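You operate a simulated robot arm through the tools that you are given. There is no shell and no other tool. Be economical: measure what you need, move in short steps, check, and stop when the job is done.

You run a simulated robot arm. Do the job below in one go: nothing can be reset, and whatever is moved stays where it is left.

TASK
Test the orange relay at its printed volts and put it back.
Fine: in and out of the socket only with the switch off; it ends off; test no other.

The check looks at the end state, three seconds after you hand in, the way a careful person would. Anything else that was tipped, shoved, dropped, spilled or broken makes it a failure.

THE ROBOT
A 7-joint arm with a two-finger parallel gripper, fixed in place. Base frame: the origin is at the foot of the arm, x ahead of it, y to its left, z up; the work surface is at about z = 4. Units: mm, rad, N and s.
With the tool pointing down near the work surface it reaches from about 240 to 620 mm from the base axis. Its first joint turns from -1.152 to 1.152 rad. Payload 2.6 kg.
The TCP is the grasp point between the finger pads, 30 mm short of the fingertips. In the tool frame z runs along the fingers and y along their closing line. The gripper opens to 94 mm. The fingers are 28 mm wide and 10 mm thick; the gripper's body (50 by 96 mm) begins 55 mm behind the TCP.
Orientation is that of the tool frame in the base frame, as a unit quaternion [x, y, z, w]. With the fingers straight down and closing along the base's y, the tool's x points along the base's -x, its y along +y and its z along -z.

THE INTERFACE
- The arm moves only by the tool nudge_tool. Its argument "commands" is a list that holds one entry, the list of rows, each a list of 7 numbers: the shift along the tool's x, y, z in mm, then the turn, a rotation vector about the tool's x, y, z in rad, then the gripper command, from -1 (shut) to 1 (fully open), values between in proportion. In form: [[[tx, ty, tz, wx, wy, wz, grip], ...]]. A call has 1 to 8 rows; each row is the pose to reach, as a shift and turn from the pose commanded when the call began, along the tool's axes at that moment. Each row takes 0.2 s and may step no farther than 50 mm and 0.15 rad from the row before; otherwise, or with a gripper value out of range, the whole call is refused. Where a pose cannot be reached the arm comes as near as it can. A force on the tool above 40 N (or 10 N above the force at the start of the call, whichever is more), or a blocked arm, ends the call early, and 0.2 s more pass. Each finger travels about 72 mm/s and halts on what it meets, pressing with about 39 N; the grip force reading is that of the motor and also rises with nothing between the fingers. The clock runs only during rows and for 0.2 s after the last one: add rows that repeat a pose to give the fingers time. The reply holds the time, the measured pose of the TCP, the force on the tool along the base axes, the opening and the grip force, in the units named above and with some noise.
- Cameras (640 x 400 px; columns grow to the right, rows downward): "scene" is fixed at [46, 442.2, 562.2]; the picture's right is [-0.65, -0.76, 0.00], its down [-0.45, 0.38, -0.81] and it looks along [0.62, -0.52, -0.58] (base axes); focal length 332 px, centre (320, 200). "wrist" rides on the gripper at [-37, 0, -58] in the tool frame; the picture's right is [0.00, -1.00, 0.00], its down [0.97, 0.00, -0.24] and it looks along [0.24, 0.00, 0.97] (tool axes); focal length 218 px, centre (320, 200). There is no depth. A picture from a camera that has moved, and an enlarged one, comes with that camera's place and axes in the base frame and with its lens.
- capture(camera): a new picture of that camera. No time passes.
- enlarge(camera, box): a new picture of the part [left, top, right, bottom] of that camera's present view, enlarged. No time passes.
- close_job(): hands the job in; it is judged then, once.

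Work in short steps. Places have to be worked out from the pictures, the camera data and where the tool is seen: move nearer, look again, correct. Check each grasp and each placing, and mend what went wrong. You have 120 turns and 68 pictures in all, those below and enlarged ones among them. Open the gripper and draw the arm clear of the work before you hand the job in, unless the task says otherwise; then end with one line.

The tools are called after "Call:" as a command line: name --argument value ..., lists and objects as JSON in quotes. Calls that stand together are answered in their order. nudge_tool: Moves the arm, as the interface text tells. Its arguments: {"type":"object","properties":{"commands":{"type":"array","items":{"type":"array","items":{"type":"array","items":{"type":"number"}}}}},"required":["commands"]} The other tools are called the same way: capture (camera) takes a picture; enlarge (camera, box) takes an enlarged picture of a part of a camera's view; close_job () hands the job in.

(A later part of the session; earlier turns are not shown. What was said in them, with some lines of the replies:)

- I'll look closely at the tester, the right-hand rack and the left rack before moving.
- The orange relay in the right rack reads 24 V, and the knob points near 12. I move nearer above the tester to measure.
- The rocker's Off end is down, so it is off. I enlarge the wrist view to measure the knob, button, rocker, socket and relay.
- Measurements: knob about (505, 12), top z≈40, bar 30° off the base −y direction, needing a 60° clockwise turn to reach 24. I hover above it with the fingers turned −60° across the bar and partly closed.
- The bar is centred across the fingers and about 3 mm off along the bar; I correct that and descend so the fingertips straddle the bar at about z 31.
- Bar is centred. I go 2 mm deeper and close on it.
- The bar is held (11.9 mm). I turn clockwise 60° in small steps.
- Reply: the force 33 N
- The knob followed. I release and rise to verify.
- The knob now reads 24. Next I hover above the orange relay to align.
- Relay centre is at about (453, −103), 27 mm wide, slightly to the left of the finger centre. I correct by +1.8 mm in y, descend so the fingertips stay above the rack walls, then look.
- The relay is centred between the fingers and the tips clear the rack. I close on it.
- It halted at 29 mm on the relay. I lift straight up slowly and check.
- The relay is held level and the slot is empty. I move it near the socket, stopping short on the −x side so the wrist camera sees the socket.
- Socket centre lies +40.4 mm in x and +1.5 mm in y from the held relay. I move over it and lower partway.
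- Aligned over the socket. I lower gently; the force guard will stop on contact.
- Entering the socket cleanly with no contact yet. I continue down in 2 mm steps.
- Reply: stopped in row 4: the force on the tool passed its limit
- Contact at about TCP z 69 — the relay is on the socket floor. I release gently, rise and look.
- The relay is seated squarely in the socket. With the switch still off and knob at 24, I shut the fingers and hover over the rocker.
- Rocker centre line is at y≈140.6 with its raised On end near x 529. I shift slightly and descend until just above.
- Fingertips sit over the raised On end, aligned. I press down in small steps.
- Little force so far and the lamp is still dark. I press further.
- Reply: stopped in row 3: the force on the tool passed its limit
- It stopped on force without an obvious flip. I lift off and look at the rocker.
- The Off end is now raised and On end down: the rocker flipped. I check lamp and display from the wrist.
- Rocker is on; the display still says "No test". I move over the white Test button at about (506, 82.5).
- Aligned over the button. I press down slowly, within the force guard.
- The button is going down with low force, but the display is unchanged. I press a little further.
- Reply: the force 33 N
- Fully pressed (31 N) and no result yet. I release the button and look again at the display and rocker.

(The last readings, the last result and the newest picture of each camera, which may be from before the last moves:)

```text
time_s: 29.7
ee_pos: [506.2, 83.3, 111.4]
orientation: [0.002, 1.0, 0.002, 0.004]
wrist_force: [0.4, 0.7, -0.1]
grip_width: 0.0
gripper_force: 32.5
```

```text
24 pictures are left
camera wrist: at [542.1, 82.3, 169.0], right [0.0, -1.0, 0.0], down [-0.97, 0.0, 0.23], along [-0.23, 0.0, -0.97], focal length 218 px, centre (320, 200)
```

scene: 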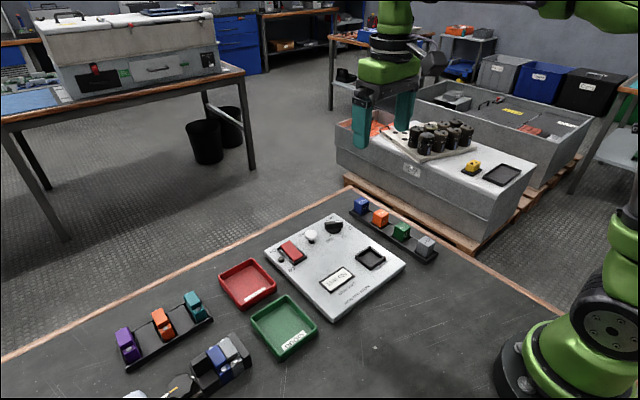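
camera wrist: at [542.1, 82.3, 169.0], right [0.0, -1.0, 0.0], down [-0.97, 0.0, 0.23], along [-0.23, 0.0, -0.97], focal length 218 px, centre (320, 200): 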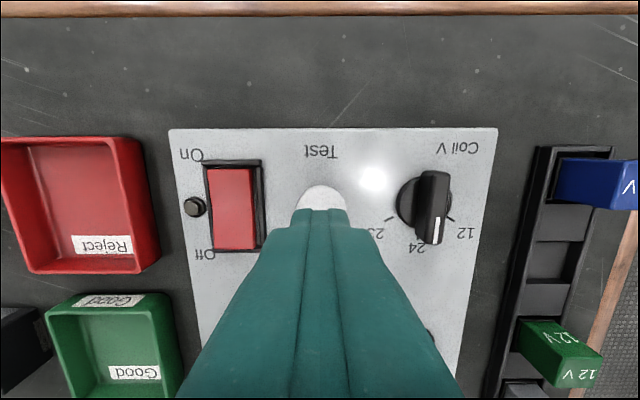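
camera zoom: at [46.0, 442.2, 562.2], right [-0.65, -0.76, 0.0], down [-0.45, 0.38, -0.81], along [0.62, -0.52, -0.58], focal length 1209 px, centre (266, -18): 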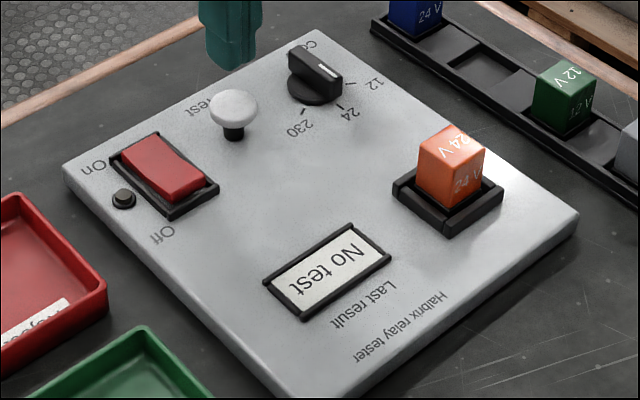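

Still "No test". The rocker may not be fully over, or the relay may not be fully seated; I look closely at both.

Call:
enlarge --camera "scene" --box '[270, 230, 318, 268]'

Call:
enlarge --camera "scene" --box '[350, 228, 400, 273]'

```text
10.53 times, centred on (294, 249) of scene
camera zoom: at [46.0, 442.2, 562.2], right [-0.65, -0.76, 0.0], down [-0.45, 0.38, -0.81], along [0.62, -0.52, -0.58], focal length 3499 px, centre (594, -316)
```

zoom: 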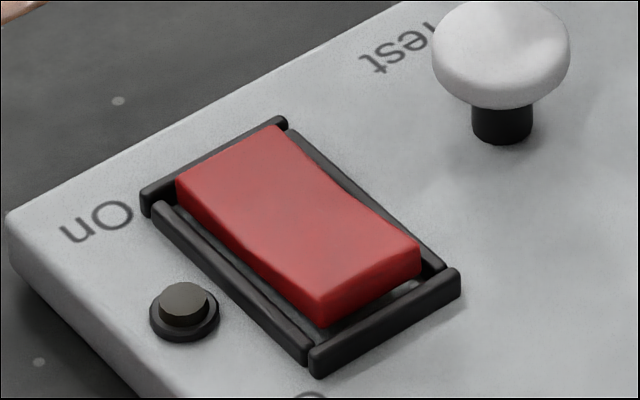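

```text
8.89 times, centred on (375, 250) of scene
camera zoom: at [46.0, 442.2, 562.2], right [-0.65, -0.76, 0.0], down [-0.45, 0.38, -0.81], along [0.62, -0.52, -0.58], focal length 2955 px, centre (-169, -249)
```

zoom: 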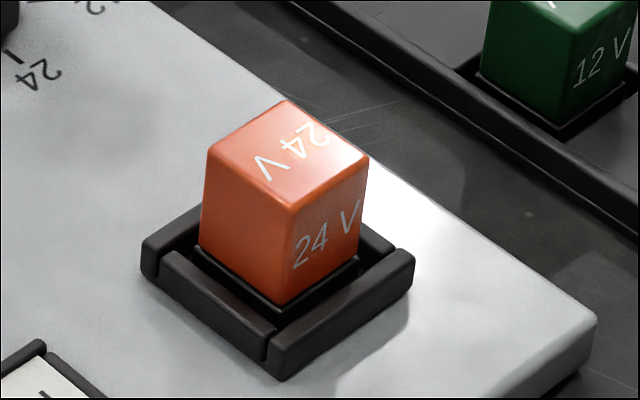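

The lamp is dark and the rocker's On end stands a bit above the frame, so it is probably not fully over. I will press nearer the On end, with the tool tilted 0.25 rad so its +x corner leads.

Call:
nudge_tool --commands '[[[-5, 28, 0, 0, 0.08, 0, -1], [-11, 57.3, 0, 0, 0.16, 0, -1], [-11, 57.3, 10, 0, 0.25, 0, -1], [-11, 57.3, 25, 0, 0.25, 0, -1], [-11, 57.3, 34, 0, 0.25, 0, -1], [-11, 57.3, 34, 0, 0.25, 0, -1]]]'

Call:
enlarge --camera "scene" --box '[260, 210, 330, 265]'

```text
time_s: 31.1
ee_pos: [517.3, 138.9, 78.0]
orientation: [0.001, 0.993, 0.002, -0.119]
wrist_force: [0.2, -0.4, 0.1]
grip_width: 0.0
gripper_force: 33.0
```

```text
7.27 times, centred on (295, 238) of scene
camera zoom: at [46.0, 442.2, 562.2], right [-0.65, -0.76, 0.0], down [-0.45, 0.38, -0.81], along [0.62, -0.52, -0.58], focal length 2418 px, centre (502, -73)
```

zoom: 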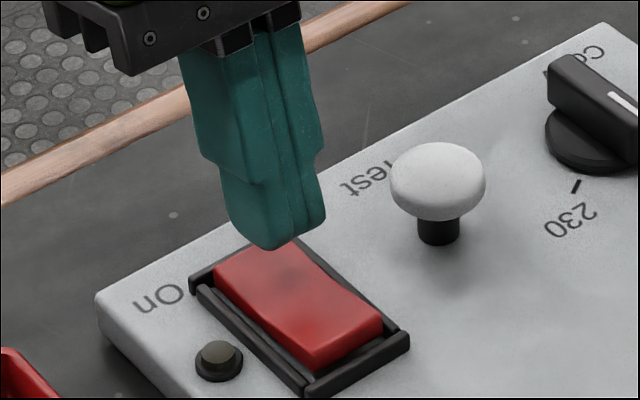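

Positioned over the On end. I press straight down in small steps (tool-frame components for the tilt).

Call:
nudge_tool --commands '[[[-1.4, 0, 5.8, 0, 0, 0, -1], [-2.4, 0, 9.7, 0, 0, 0, -1], [-2.9, 0, 11.6, 0, 0, 0, -1], [-3.4, 0, 13.6, 0, 0, 0, -1], [-3.8, 0, 15.5, 0, 0, 0, -1], [-4.3, 0, 17.5, 0, 0, 0, -1], [-4.8, 0, 19.4, 0, 0, 0, -1], [-4.8, 0, 19.4, 0, 0, 0, -1]]]'

Call:
enlarge --camera "scene" --box '[260, 210, 330, 265]'

```text
time_s: 32.9
ee_pos: [518.3, 140.3, 61.1]
orientation: [0.002, 0.993, 0.003, -0.118]
wrist_force: [-5.5, -0.8, 23.4]
grip_width: 0.0
gripper_force: 32.8
```

```text
7.27 times, centred on (295, 238) of scene
camera zoom: at [45.8, 442.2, 562.3], right [-0.65, -0.76, 0.0], down [-0.45, 0.38, -0.81], along [0.62, -0.52, -0.58], focal length 2418 px, centre (502, -73)
```

zoom: 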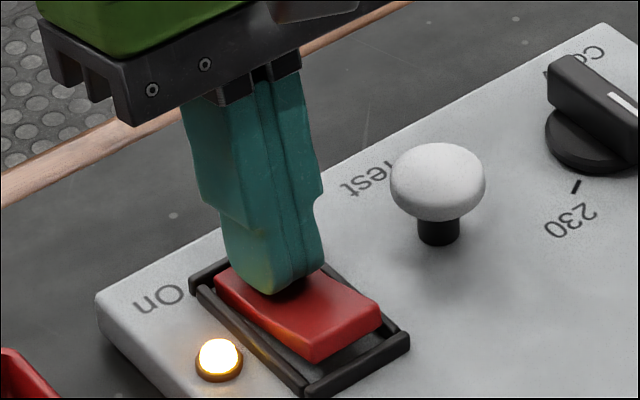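

The lamp lit: the tester is on. I lift off, straighten the tool, and go back over the Test button.

Call:
nudge_tool --commands '[[[5, 0, -20, 0, 0, 0, -1], [10.8, 0, -43.7, 0, -0.08, 0, -1], [15, -29, -42, 0, -0.16, 0, -1], [21.5, -58, -37.9, 0, -0.237, 0, -1], [19.3, -58, -28.2, 0, -0.237, 0, -1], [19.3, -58, -28.2, 0, -0.237, 0, -1]]]'

Call:
enlarge --camera "scene" --box '[255, 195, 415, 305]'

```text
time_s: 34.3
ee_pos: [505.3, 82.4, 90.0]
orientation: [0.002, 1.0, 0.002, -0.002]
wrist_force: [-0.4, 0.0, 0.2]
grip_width: 0.0
gripper_force: 33.4
```

```text
3.64 times, centred on (335, 250) of scene
camera zoom: at [46.0, 442.2, 562.2], right [-0.65, -0.76, 0.0], down [-0.45, 0.38, -0.81], along [0.62, -0.52, -0.58], focal length 1209 px, centre (266, 18)
```

zoom: 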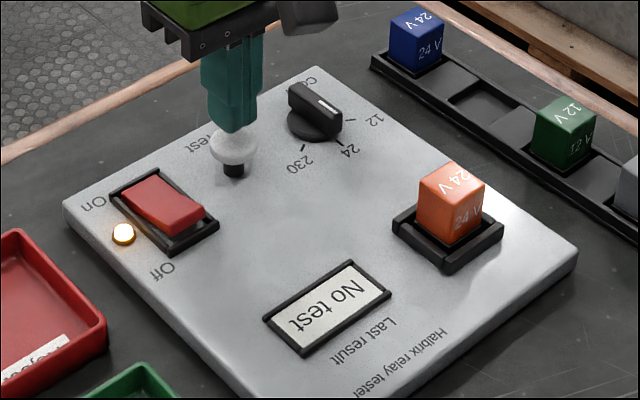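

Lamp stays lit. I press the Test button fully.

Call:
nudge_tool --commands '[[[0, 0, 8, 0, 0, 0, -1], [0, 0, 14, 0, 0, 0, -1], [0, 0, 18, 0, 0, 0, -1], [0, 0, 22, 0, 0, 0, -1], [0, 0, 25, 0, 0, 0, -1], [0, 0, 27, 0, 0, 0, -1], [0, 0, 28.5, 0, 0, 0, -1], [0, 0, 28.5, 0, 0, 0, -1]]]'

Call:
enlarge --camera "scene" --box '[255, 195, 415, 305]'

```text
time_s: 36.1
ee_pos: [506.1, 83.6, 62.1]
orientation: [0.003, 1.0, 0.003, 0.0]
wrist_force: [-9.6, -0.7, 25.9]
grip_width: 0.0
gripper_force: 33.2
```

```text
3.64 times, centred on (335, 250) of scene
camera zoom: at [45.8, 442.2, 562.3], right [-0.65, -0.76, 0.0], down [-0.45, 0.38, -0.81], along [0.62, -0.52, -0.58], focal length 1209 px, centre (266, 18)
```

zoom: 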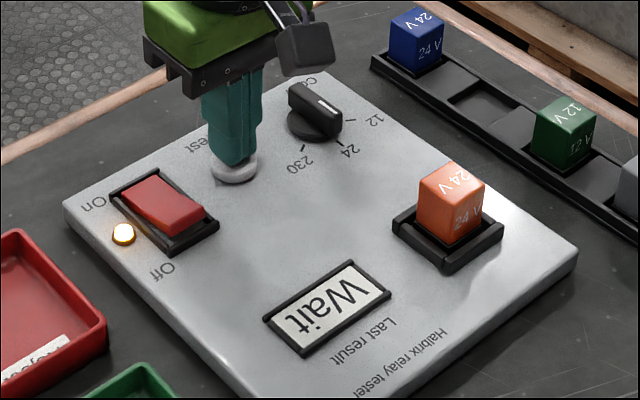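

The display shows "Wait". I release the button, rise and wait for the result.

Call:
nudge_tool --commands '[[[0, 0, -15, 0, 0, 0, -1], [0, 0, -30, 0, 0, 0, -1], [0, 0, -40, 0, 0, 0, -1], [0, 0, -40, 0, 0, 0, -1], [0, 0, -40, 0, 0, 0, -1], [0, 0, -40, 0, 0, 0, -1], [0, 0, -40, 0, 0, 0, -1], [0, 0, -40, 0, 0, 0, -1]]]'

Call:
nudge_tool --commands '[[[0, 0, 0, 0, 0, 0, -1], [0, 0, 0, 0, 0, 0, -1], [0, 0, 0, 0, 0, 0, -1], [0, 0, 0, 0, 0, 0, -1], [0, 0, 0, 0, 0, 0, -1], [0, 0, 0, 0, 0, 0, -1], [0, 0, 0, 0, 0, 0, -1], [0, 0, 0, 0, 0, 0, -1]]]'

Call:
enlarge --camera "scene" --box '[255, 195, 415, 305]'

```text
time_s: 37.9
ee_pos: [506.4, 83.1, 100.4]
orientation: [0.002, 1.0, 0.001, -0.001]
wrist_force: [0.5, -0.3, 0.4]
grip_width: 0.0
gripper_force: 32.6
```

```text
time_s: 39.7
ee_pos: [506.0, 81.7, 101.3]
orientation: [0.002, 1.0, 0.001, -0.001]
wrist_force: [-0.3, -0.5, 0.7]
grip_width: 0.0
gripper_force: 33.0
```

```text
3.64 times, centred on (335, 250) of scene
camera zoom: at [46.0, 442.2, 562.2], right [-0.65, -0.76, 0.0], down [-0.45, 0.38, -0.81], along [0.62, -0.52, -0.58], focal length 1209 px, centre (266, 18)
```

zoom: 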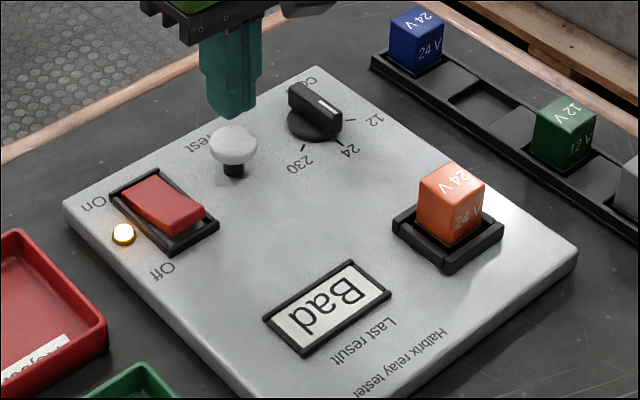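

Result is "Bad"; the job still is just to put it back. Now I go over the raised Off end with the opposite tilt.

Call:
nudge_tool --commands '[[[9, 29, 0, 0, -0.08, 0, -1], [18, 58, 0, 0, -0.16, 0, -1], [18, 58, 8, 0, -0.25, 0, -1], [18, 58, 18, 0, -0.25, 0, -1], [18, 58, 23, 0, -0.25, 0, -1], [18, 58, 23, 0, -0.25, 0, -1]]]'

Call:
enlarge --camera "scene" --box '[260, 210, 330, 265]'

```text
time_s: 41.1
ee_pos: [488.5, 140.3, 78.0]
orientation: [0.002, 0.992, 0.001, 0.124]
wrist_force: [-0.7, -0.3, -0.1]
grip_width: 0.1
gripper_force: 32.9
```

```text
7.27 times, centred on (295, 238) of scene
camera zoom: at [46.0, 442.2, 562.2], right [-0.65, -0.76, 0.0], down [-0.45, 0.38, -0.81], along [0.62, -0.52, -0.58], focal length 2418 px, centre (502, -73)
```

zoom: 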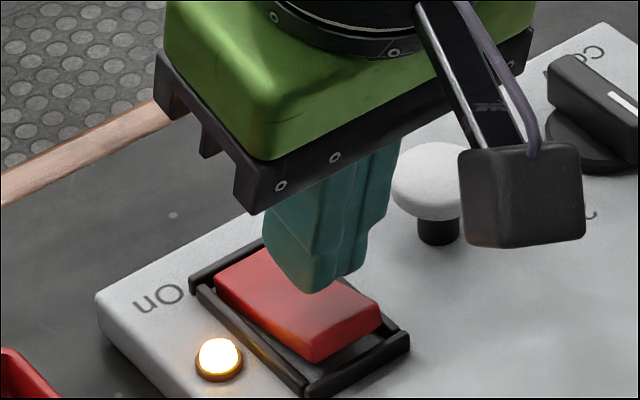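

Over the Off end. I press straight down in small steps.

Call:
nudge_tool --commands '[[[1.5, 0, 5.8, 0, 0, 0, -1], [2.5, 0, 9.7, 0, 0, 0, -1], [3, 0, 11.6, 0, 0, 0, -1], [3.5, 0, 13.6, 0, 0, 0, -1], [3.9, 0, 15.5, 0, 0, 0, -1], [4.4, 0, 17.5, 0, 0, 0, -1], [4.9, 0, 19.4, 0, 0, 0, -1], [4.9, 0, 19.4, 0, 0, 0, -1]]]'

Call:
enlarge --camera "scene" --box '[260, 210, 330, 265]'

```text
time_s: 42.7
ee_pos: [489.0, 140.8, 61.7]
orientation: [0.003, 0.992, 0.002, 0.127]
wrist_force: [-2.4, -0.5, 3.1]
grip_width: 0.2
gripper_force: 32.7
stopped in row 8: the force on the tool passed its limit (the readings are from after the stop); the commanded pose is now the measured one
```

```text
7.27 times, centred on (295, 238) of scene
camera zoom: at [46.0, 442.2, 562.2], right [-0.65, -0.76, 0.0], down [-0.45, 0.38, -0.81], along [0.62, -0.52, -0.58], focal length 2418 px, centre (502, -73)
```

zoom: 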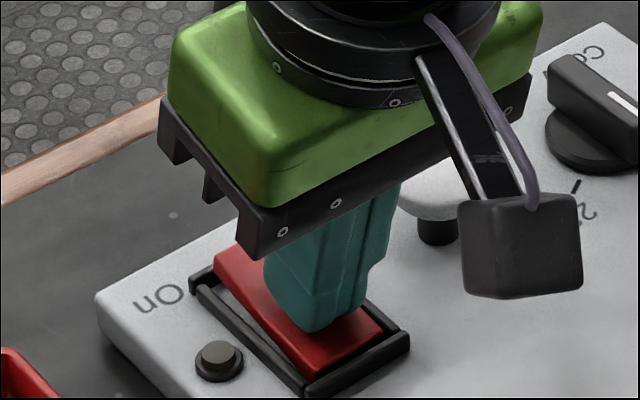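

Lamp is out, rocker is in Off. I lift, straighten, and then go back over the socket with the gripper opened.

Call:
nudge_tool --commands '[[[-4, 0, -16, 0, 0, 0, -1], [-12, 0, -46, 0, 0.1, 0, -1], [-20, 0, -78, 0, 0.2, 0, -1], [-20, 0, -78, 0, 0.252, 0, -0.5], [-20, 0, -78, 0, 0.252, 0, 0], [-20, 0, -78, 0, 0.252, 0, 0.05]]]'

```text
time_s: 44.1
ee_pos: [488.2, 140.6, 141.3]
orientation: [0.002, 1.0, 0.002, 0.0]
wrist_force: [0.5, -0.1, -0.6]
grip_width: 49.3
gripper_force: 0.1
```

Now I move to hover above the relay in the socket (about x 375.4, y 20.3).

Call:
nudge_tool --commands '[[[28, -30, 0, 0, 0, 0, 0.05], [56, -60, 0, 0, 0, 0, 0.05], [85, -90, 0, 0, 0, 0, 0.05], [112.8, -120.3, 0, 0, 0, -0.004, 0.05], [112.8, -120.3, 0, 0, 0, -0.004, 0.05], [112.8, -120.3, 0, 0, 0, -0.004, 0.05]]]'

Call:
enlarge --camera "wrist" --box '[220, 100, 420, 260]'

```text
time_s: 45.5
ee_pos: [374.9, 19.8, 140.6]
orientation: [0.001, 1.0, 0.003, -0.001]
wrist_force: [1.1, -0.9, 0.3]
grip_width: 49.6
gripper_force: 0.0
```

```text
2.50 times, centred on (320, 180) of wrist
camera zoom: at [412.2, 18.0, 197.8], right [0.0, -1.0, -0.01], down [-0.97, 0.0, 0.24], along [-0.24, 0.01, -0.97], focal length 546 px, centre (320, 250)
```

zoom: 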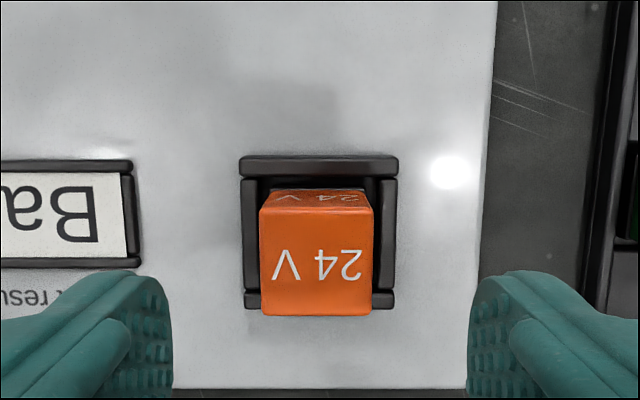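

Relay centred to within 1 mm. I descend to the same grasp height (TCP z≈69.5) and close.

Call:
nudge_tool --commands '[[[0, 1, 20, 0, 0, 0, 0.05], [0, 1, 45, 0, 0, 0, 0.05], [0, 1, 65, 0, 0, 0, 0.05], [0, 1, 71, 0, 0, 0, 0.05], [0, 1, 71, 0, 0, 0, -0.3], [0, 1, 71, 0, 0, 0, -0.7], [0, 1, 71, 0, 0, 0, -0.7], [0, 1, 71, 0, 0, 0, -0.7]]]'

```text
time_s: 47.3
ee_pos: [375.8, 20.7, 70.9]
orientation: [0.0, 1.0, 0.003, -0.001]
wrist_force: [0.3, 0.3, 0.1]
grip_width: 29.1
gripper_force: 39.1
```

Held at 29.1 mm. I verify the switch is off with one picture, then lift straight up.

Call:
enlarge --camera "scene" --box '[255, 205, 415, 315]'

Call:
nudge_tool --commands '[[[0, 0, -5, 0, 0, 0, -0.7], [0, 0, -15, 0, 0, 0, -0.7], [0, 0, -35, 0, 0, 0, -0.7], [0, 0, -60, 0, 0, 0, -0.7], [0, 0, -65, 0, 0, 0, -0.7], [0, 0, -65, 0, 0, 0, -0.7]]]'

```text
3.64 times, centred on (335, 260) of scene
camera zoom: at [46.0, 442.2, 562.2], right [-0.65, -0.76, 0.0], down [-0.45, 0.38, -0.81], along [0.62, -0.52, -0.58], focal length 1209 px, centre (266, -18)
```

zoom: 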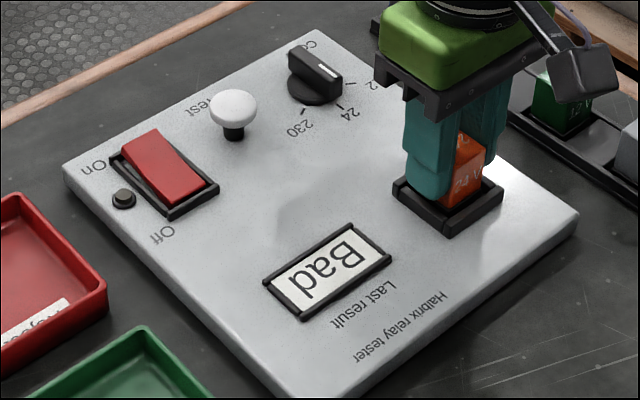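

```text
time_s: 48.7
ee_pos: [373.2, 22.5, 135.2]
orientation: [-0.001, 1.0, 0.003, -0.001]
wrist_force: [-0.3, 0.6, -0.9]
grip_width: 28.7
gripper_force: 39.0
```

Switch is off and the relay is out. I carry it to a hover just short (−x side) of its rack slot so the camera can see the slot.

Call:
nudge_tool --commands '[[[-9, -31, 0, 0, 0, 0, -0.7], [-19, -62, 0, 0, 0, 0, -0.7], [-28, -93, 0, 0, 0, 0, -0.7], [-38, -123.3, 0, 0, 0, 0, -0.7], [-38, -123.3, 0, 0, 0, 0, -0.7], [-38, -123.3, 0, 0, 0, 0, -0.7]]]'

Call:
enlarge --camera "wrist" --box '[240, 60, 400, 300]'

```text
time_s: 50.1
ee_pos: [412.2, -102.3, 134.7]
orientation: [0.001, 1.0, 0.002, -0.002]
wrist_force: [0.0, 0.5, -0.2]
grip_width: 28.9
gripper_force: 39.2
```

```text
1.67 times, centred on (320, 180) of wrist
camera zoom: at [450.3, -102.5, 191.6], right [0.0, -1.0, -0.01], down [-0.97, 0.0, 0.24], along [-0.24, 0.01, -0.97], focal length 364 px, centre (320, 233)
```

zoom: 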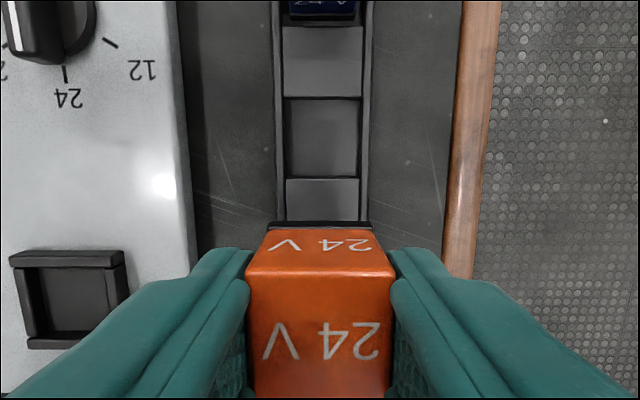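

Slot is 39 mm ahead in x and in line in y. I move over it and lower to just above seating.

Call:
nudge_tool --commands '[[[-20, 0.2, 0, 0, 0, 0, -0.7], [-39, 0.2, 0, 0, 0, 0, -0.7], [-39, 0.2, 0, 0, 0, 0, -0.7], [-39, 0.2, 25, 0, 0, 0, -0.7], [-39, 0.2, 50, 0, 0, 0, -0.7], [-39, 0.2, 60, 0, 0, 0, -0.7], [-39, 0.2, 60, 0, 0, 0, -0.7]]]'

Call:
enlarge --camera "scene" --box '[335, 170, 455, 265]'

Call:
capture --camera "wrist"

```text
time_s: 51.7
ee_pos: [453.2, -103.4, 73.2]
orientation: [0.001, 1.0, 0.003, -0.002]
wrist_force: [-0.6, 0.0, -0.1]
grip_width: 28.8
gripper_force: 39.1
```

```text
4.21 times, centred on (395, 218) of scene
camera zoom: at [46.0, 442.2, 562.2], right [-0.65, -0.76, 0.0], down [-0.45, 0.38, -0.81], along [0.62, -0.52, -0.58], focal length 1400 px, centre (4, 126)
```

zoom: 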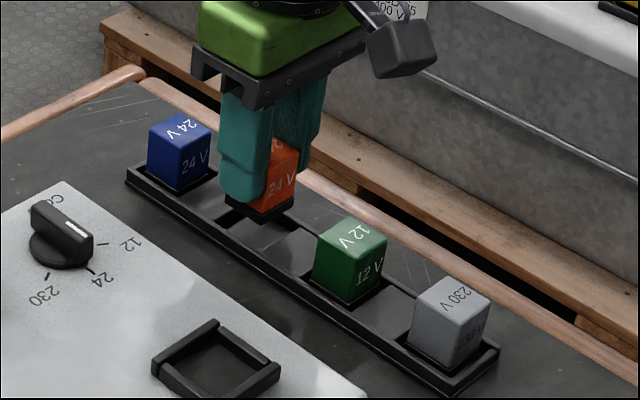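

```text
10 pictures are left
camera wrist: at [489.6, -103.5, 130.7], right [0.0, -1.0, 0.0], down [-0.97, 0.0, 0.24], along [-0.24, 0.01, -0.97], focal length 218 px, centre (320, 200)
```

wrist: 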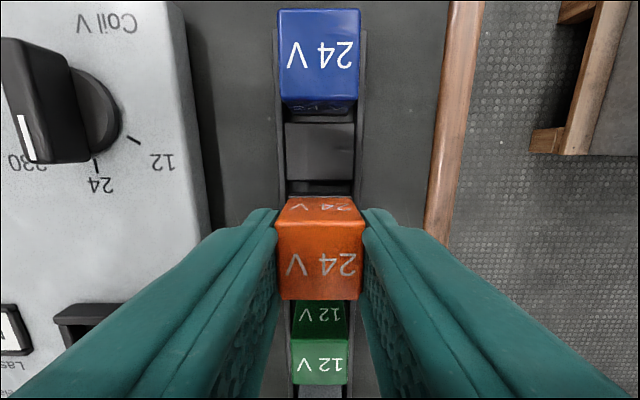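

The relay hangs centred above the empty slot. I lower the last 20 mm in small steps with the force guard.

Call:
nudge_tool --commands '[[[0, 0, 5, 0, 0, 0, -0.7], [0, 0, 10, 0, 0, 0, -0.7], [0, 0, 14, 0, 0, 0, -0.7], [0, 0, 17, 0, 0, 0, -0.7], [0, 0, 18.5, 0, 0, 0, -0.7], [0, 0, 20, 0, 0, 0, -0.7], [0, 0, 21, 0, 0, 0, -0.7], [0, 0, 21, 0, 0, 0, -0.7]]]'

Call:
enlarge --camera "scene" --box '[355, 190, 425, 245]'

```text
time_s: 53.5
ee_pos: [451.6, -101.7, 53.8]
orientation: [0.001, 1.0, 0.003, -0.001]
wrist_force: [0.5, 0.4, -1.2]
grip_width: 28.8
gripper_force: 38.8
```

```text
7.27 times, centred on (390, 218) of scene
camera zoom: at [46.0, 442.2, 562.2], right [-0.65, -0.76, 0.0], down [-0.45, 0.38, -0.81], along [0.62, -0.52, -0.58], focal length 2418 px, centre (-189, 73)
```

zoom: 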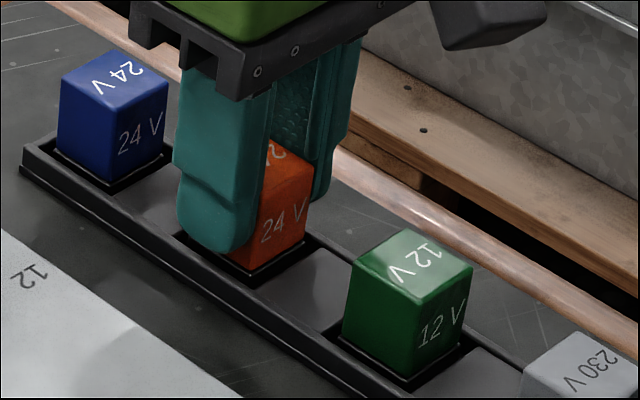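

It's in the slot at original height but with no contact force; I lower up to 3 mm more until it touches.

Call:
nudge_tool --commands '[[[0, 0, 1, 0, 0, 0, -0.7], [0, 0, 2, 0, 0, 0, -0.7], [0, 0, 3, 0, 0, 0, -0.7]]]'

```text
time_s: 54.3
ee_pos: [451.7, -102.0, 51.2]
orientation: [0.001, 1.0, 0.003, 0.0]
wrist_force: [-2.4, -1.1, 7.8]
grip_width: 29.0
gripper_force: 38.8
```

Light contact of about 8 N: seated. I back off 1 mm, open, and rise clear.

Call:
nudge_tool --commands '[[[0, 0, -0.7, 0, 0, 0, -0.7], [0, 0, -0.7, 0, 0, 0, -0.2], [0, 0, -0.7, 0, 0, 0, 0.06], [0, 0, -0.7, 0, 0, 0, 0.06], [0, 0, -25, 0, 0, 0, 0.06], [0, 0, -70, 0, 0, 0, 0.06], [0, 0, -110, 0, 0, 0, 0.3], [0, 0, -110, 0, 0, 0, 0.3]]]'

Call:
enlarge --camera "scene" --box '[255, 190, 445, 320]'

Call:
enlarge --camera "scene" --box '[355, 190, 425, 245]'

Call:
capture --camera "wrist"

```text
time_s: 56.1
ee_pos: [451.7, -103.9, 162.5]
orientation: [0.001, 1.0, 0.001, -0.001]
wrist_force: [-0.4, -0.3, -0.6]
grip_width: 61.3
gripper_force: 0.1
```

```text
3.08 times, centred on (350, 255) of scene
camera zoom: at [46.0, 442.2, 562.2], right [-0.65, -0.76, 0.0], down [-0.45, 0.38, -0.81], along [0.62, -0.52, -0.58], focal length 1023 px, centre (228, 31)
```

zoom: 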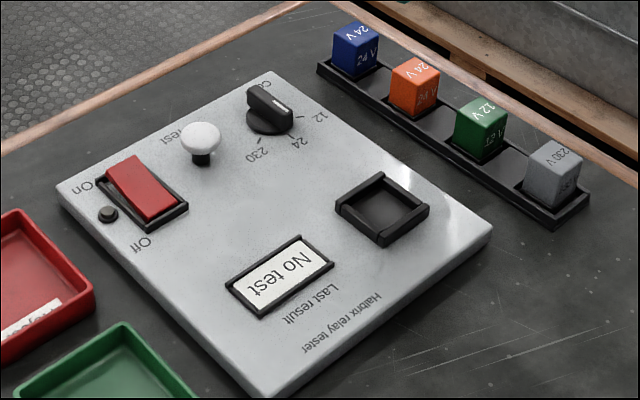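

```text
7.27 times, centred on (390, 218) of scene
camera zoom: at [46.0, 442.2, 562.2], right [-0.65, -0.76, 0.0], down [-0.45, 0.38, -0.81], along [0.62, -0.52, -0.58], focal length 2418 px, centre (-189, 73)
```

zoom: 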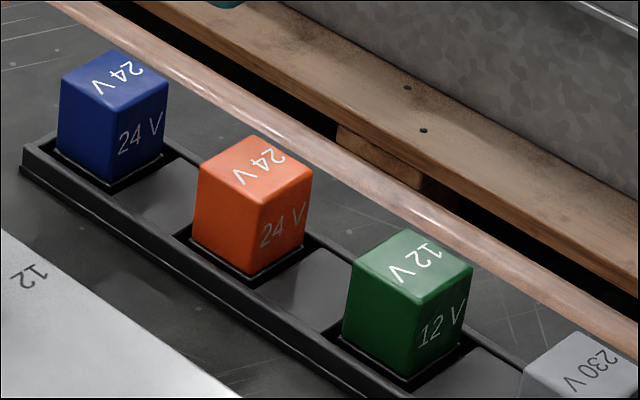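

```text
6 pictures are left
camera wrist: at [488.1, -104.4, 218.8], right [0.0, -1.0, 0.0], down [-0.97, 0.0, 0.24], along [-0.24, 0.01, -0.97], focal length 218 px, centre (320, 200)
```

wrist: 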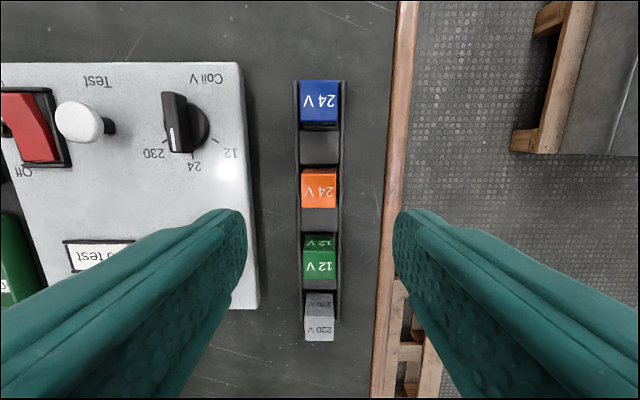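

The orange relay is back squarely in its slot, the switch is off, the lamp dark and nothing else has moved. I raise the arm clear with the gripper open.

Call:
nudge_tool --commands '[[[20, 30, -40, 0, 0, 0, 0.6], [40, 60, -80, 0, 0, 0, 1], [60, 90, -120, 0, 0, 0, 1], [60, 100, -150, 0, 0, 0, 1], [60, 100, -150, 0, 0, 0, 1]]]'

Call:
capture --camera "scene"

```text
refused: row 1 steps farther than a row can; nothing moved
```

```text
5 pictures are left
```

scene: 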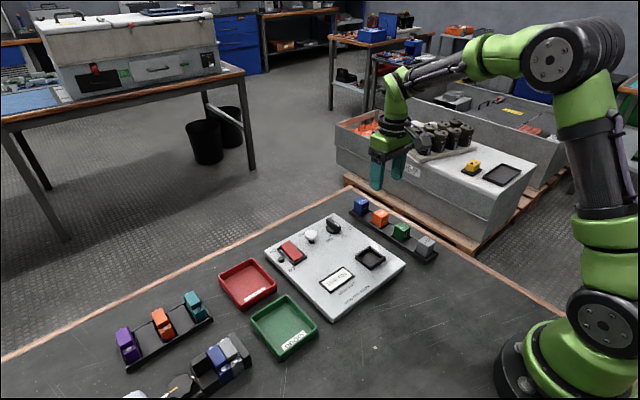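

The step was too long; I rise with shorter steps.

Call:
nudge_tool --commands '[[[0, 0, -40, 0, 0, 0, 0.6], [0, 0, -80, 0, 0, 0, 1], [0, 20, -120, 0, 0, 0, 1], [0, 50, -150, 0, 0, 0, 1], [0, 50, -150, 0, 0, 0, 1]]]'

```text
time_s: 57.3
ee_pos: [451.7, -53.0, 311.4]
orientation: [0.001, 1.0, 0.003, -0.001]
wrist_force: [0.2, -0.3, 0.7]
grip_width: 94.0
gripper_force: 0.1
```

The arm is clear, with the gripper open; I hand in.

Call:
close_job

```text
The job is handed in.
```

The orange relay was tested at its printed 24 V and read "Bad". It is back in its rack slot, the switch is off, and no other relay was tested; the first press of Test did nothing because the switch wasn't fully on. The voltage knob is still at 24, and the display went back to "No test" after I took the relay out.
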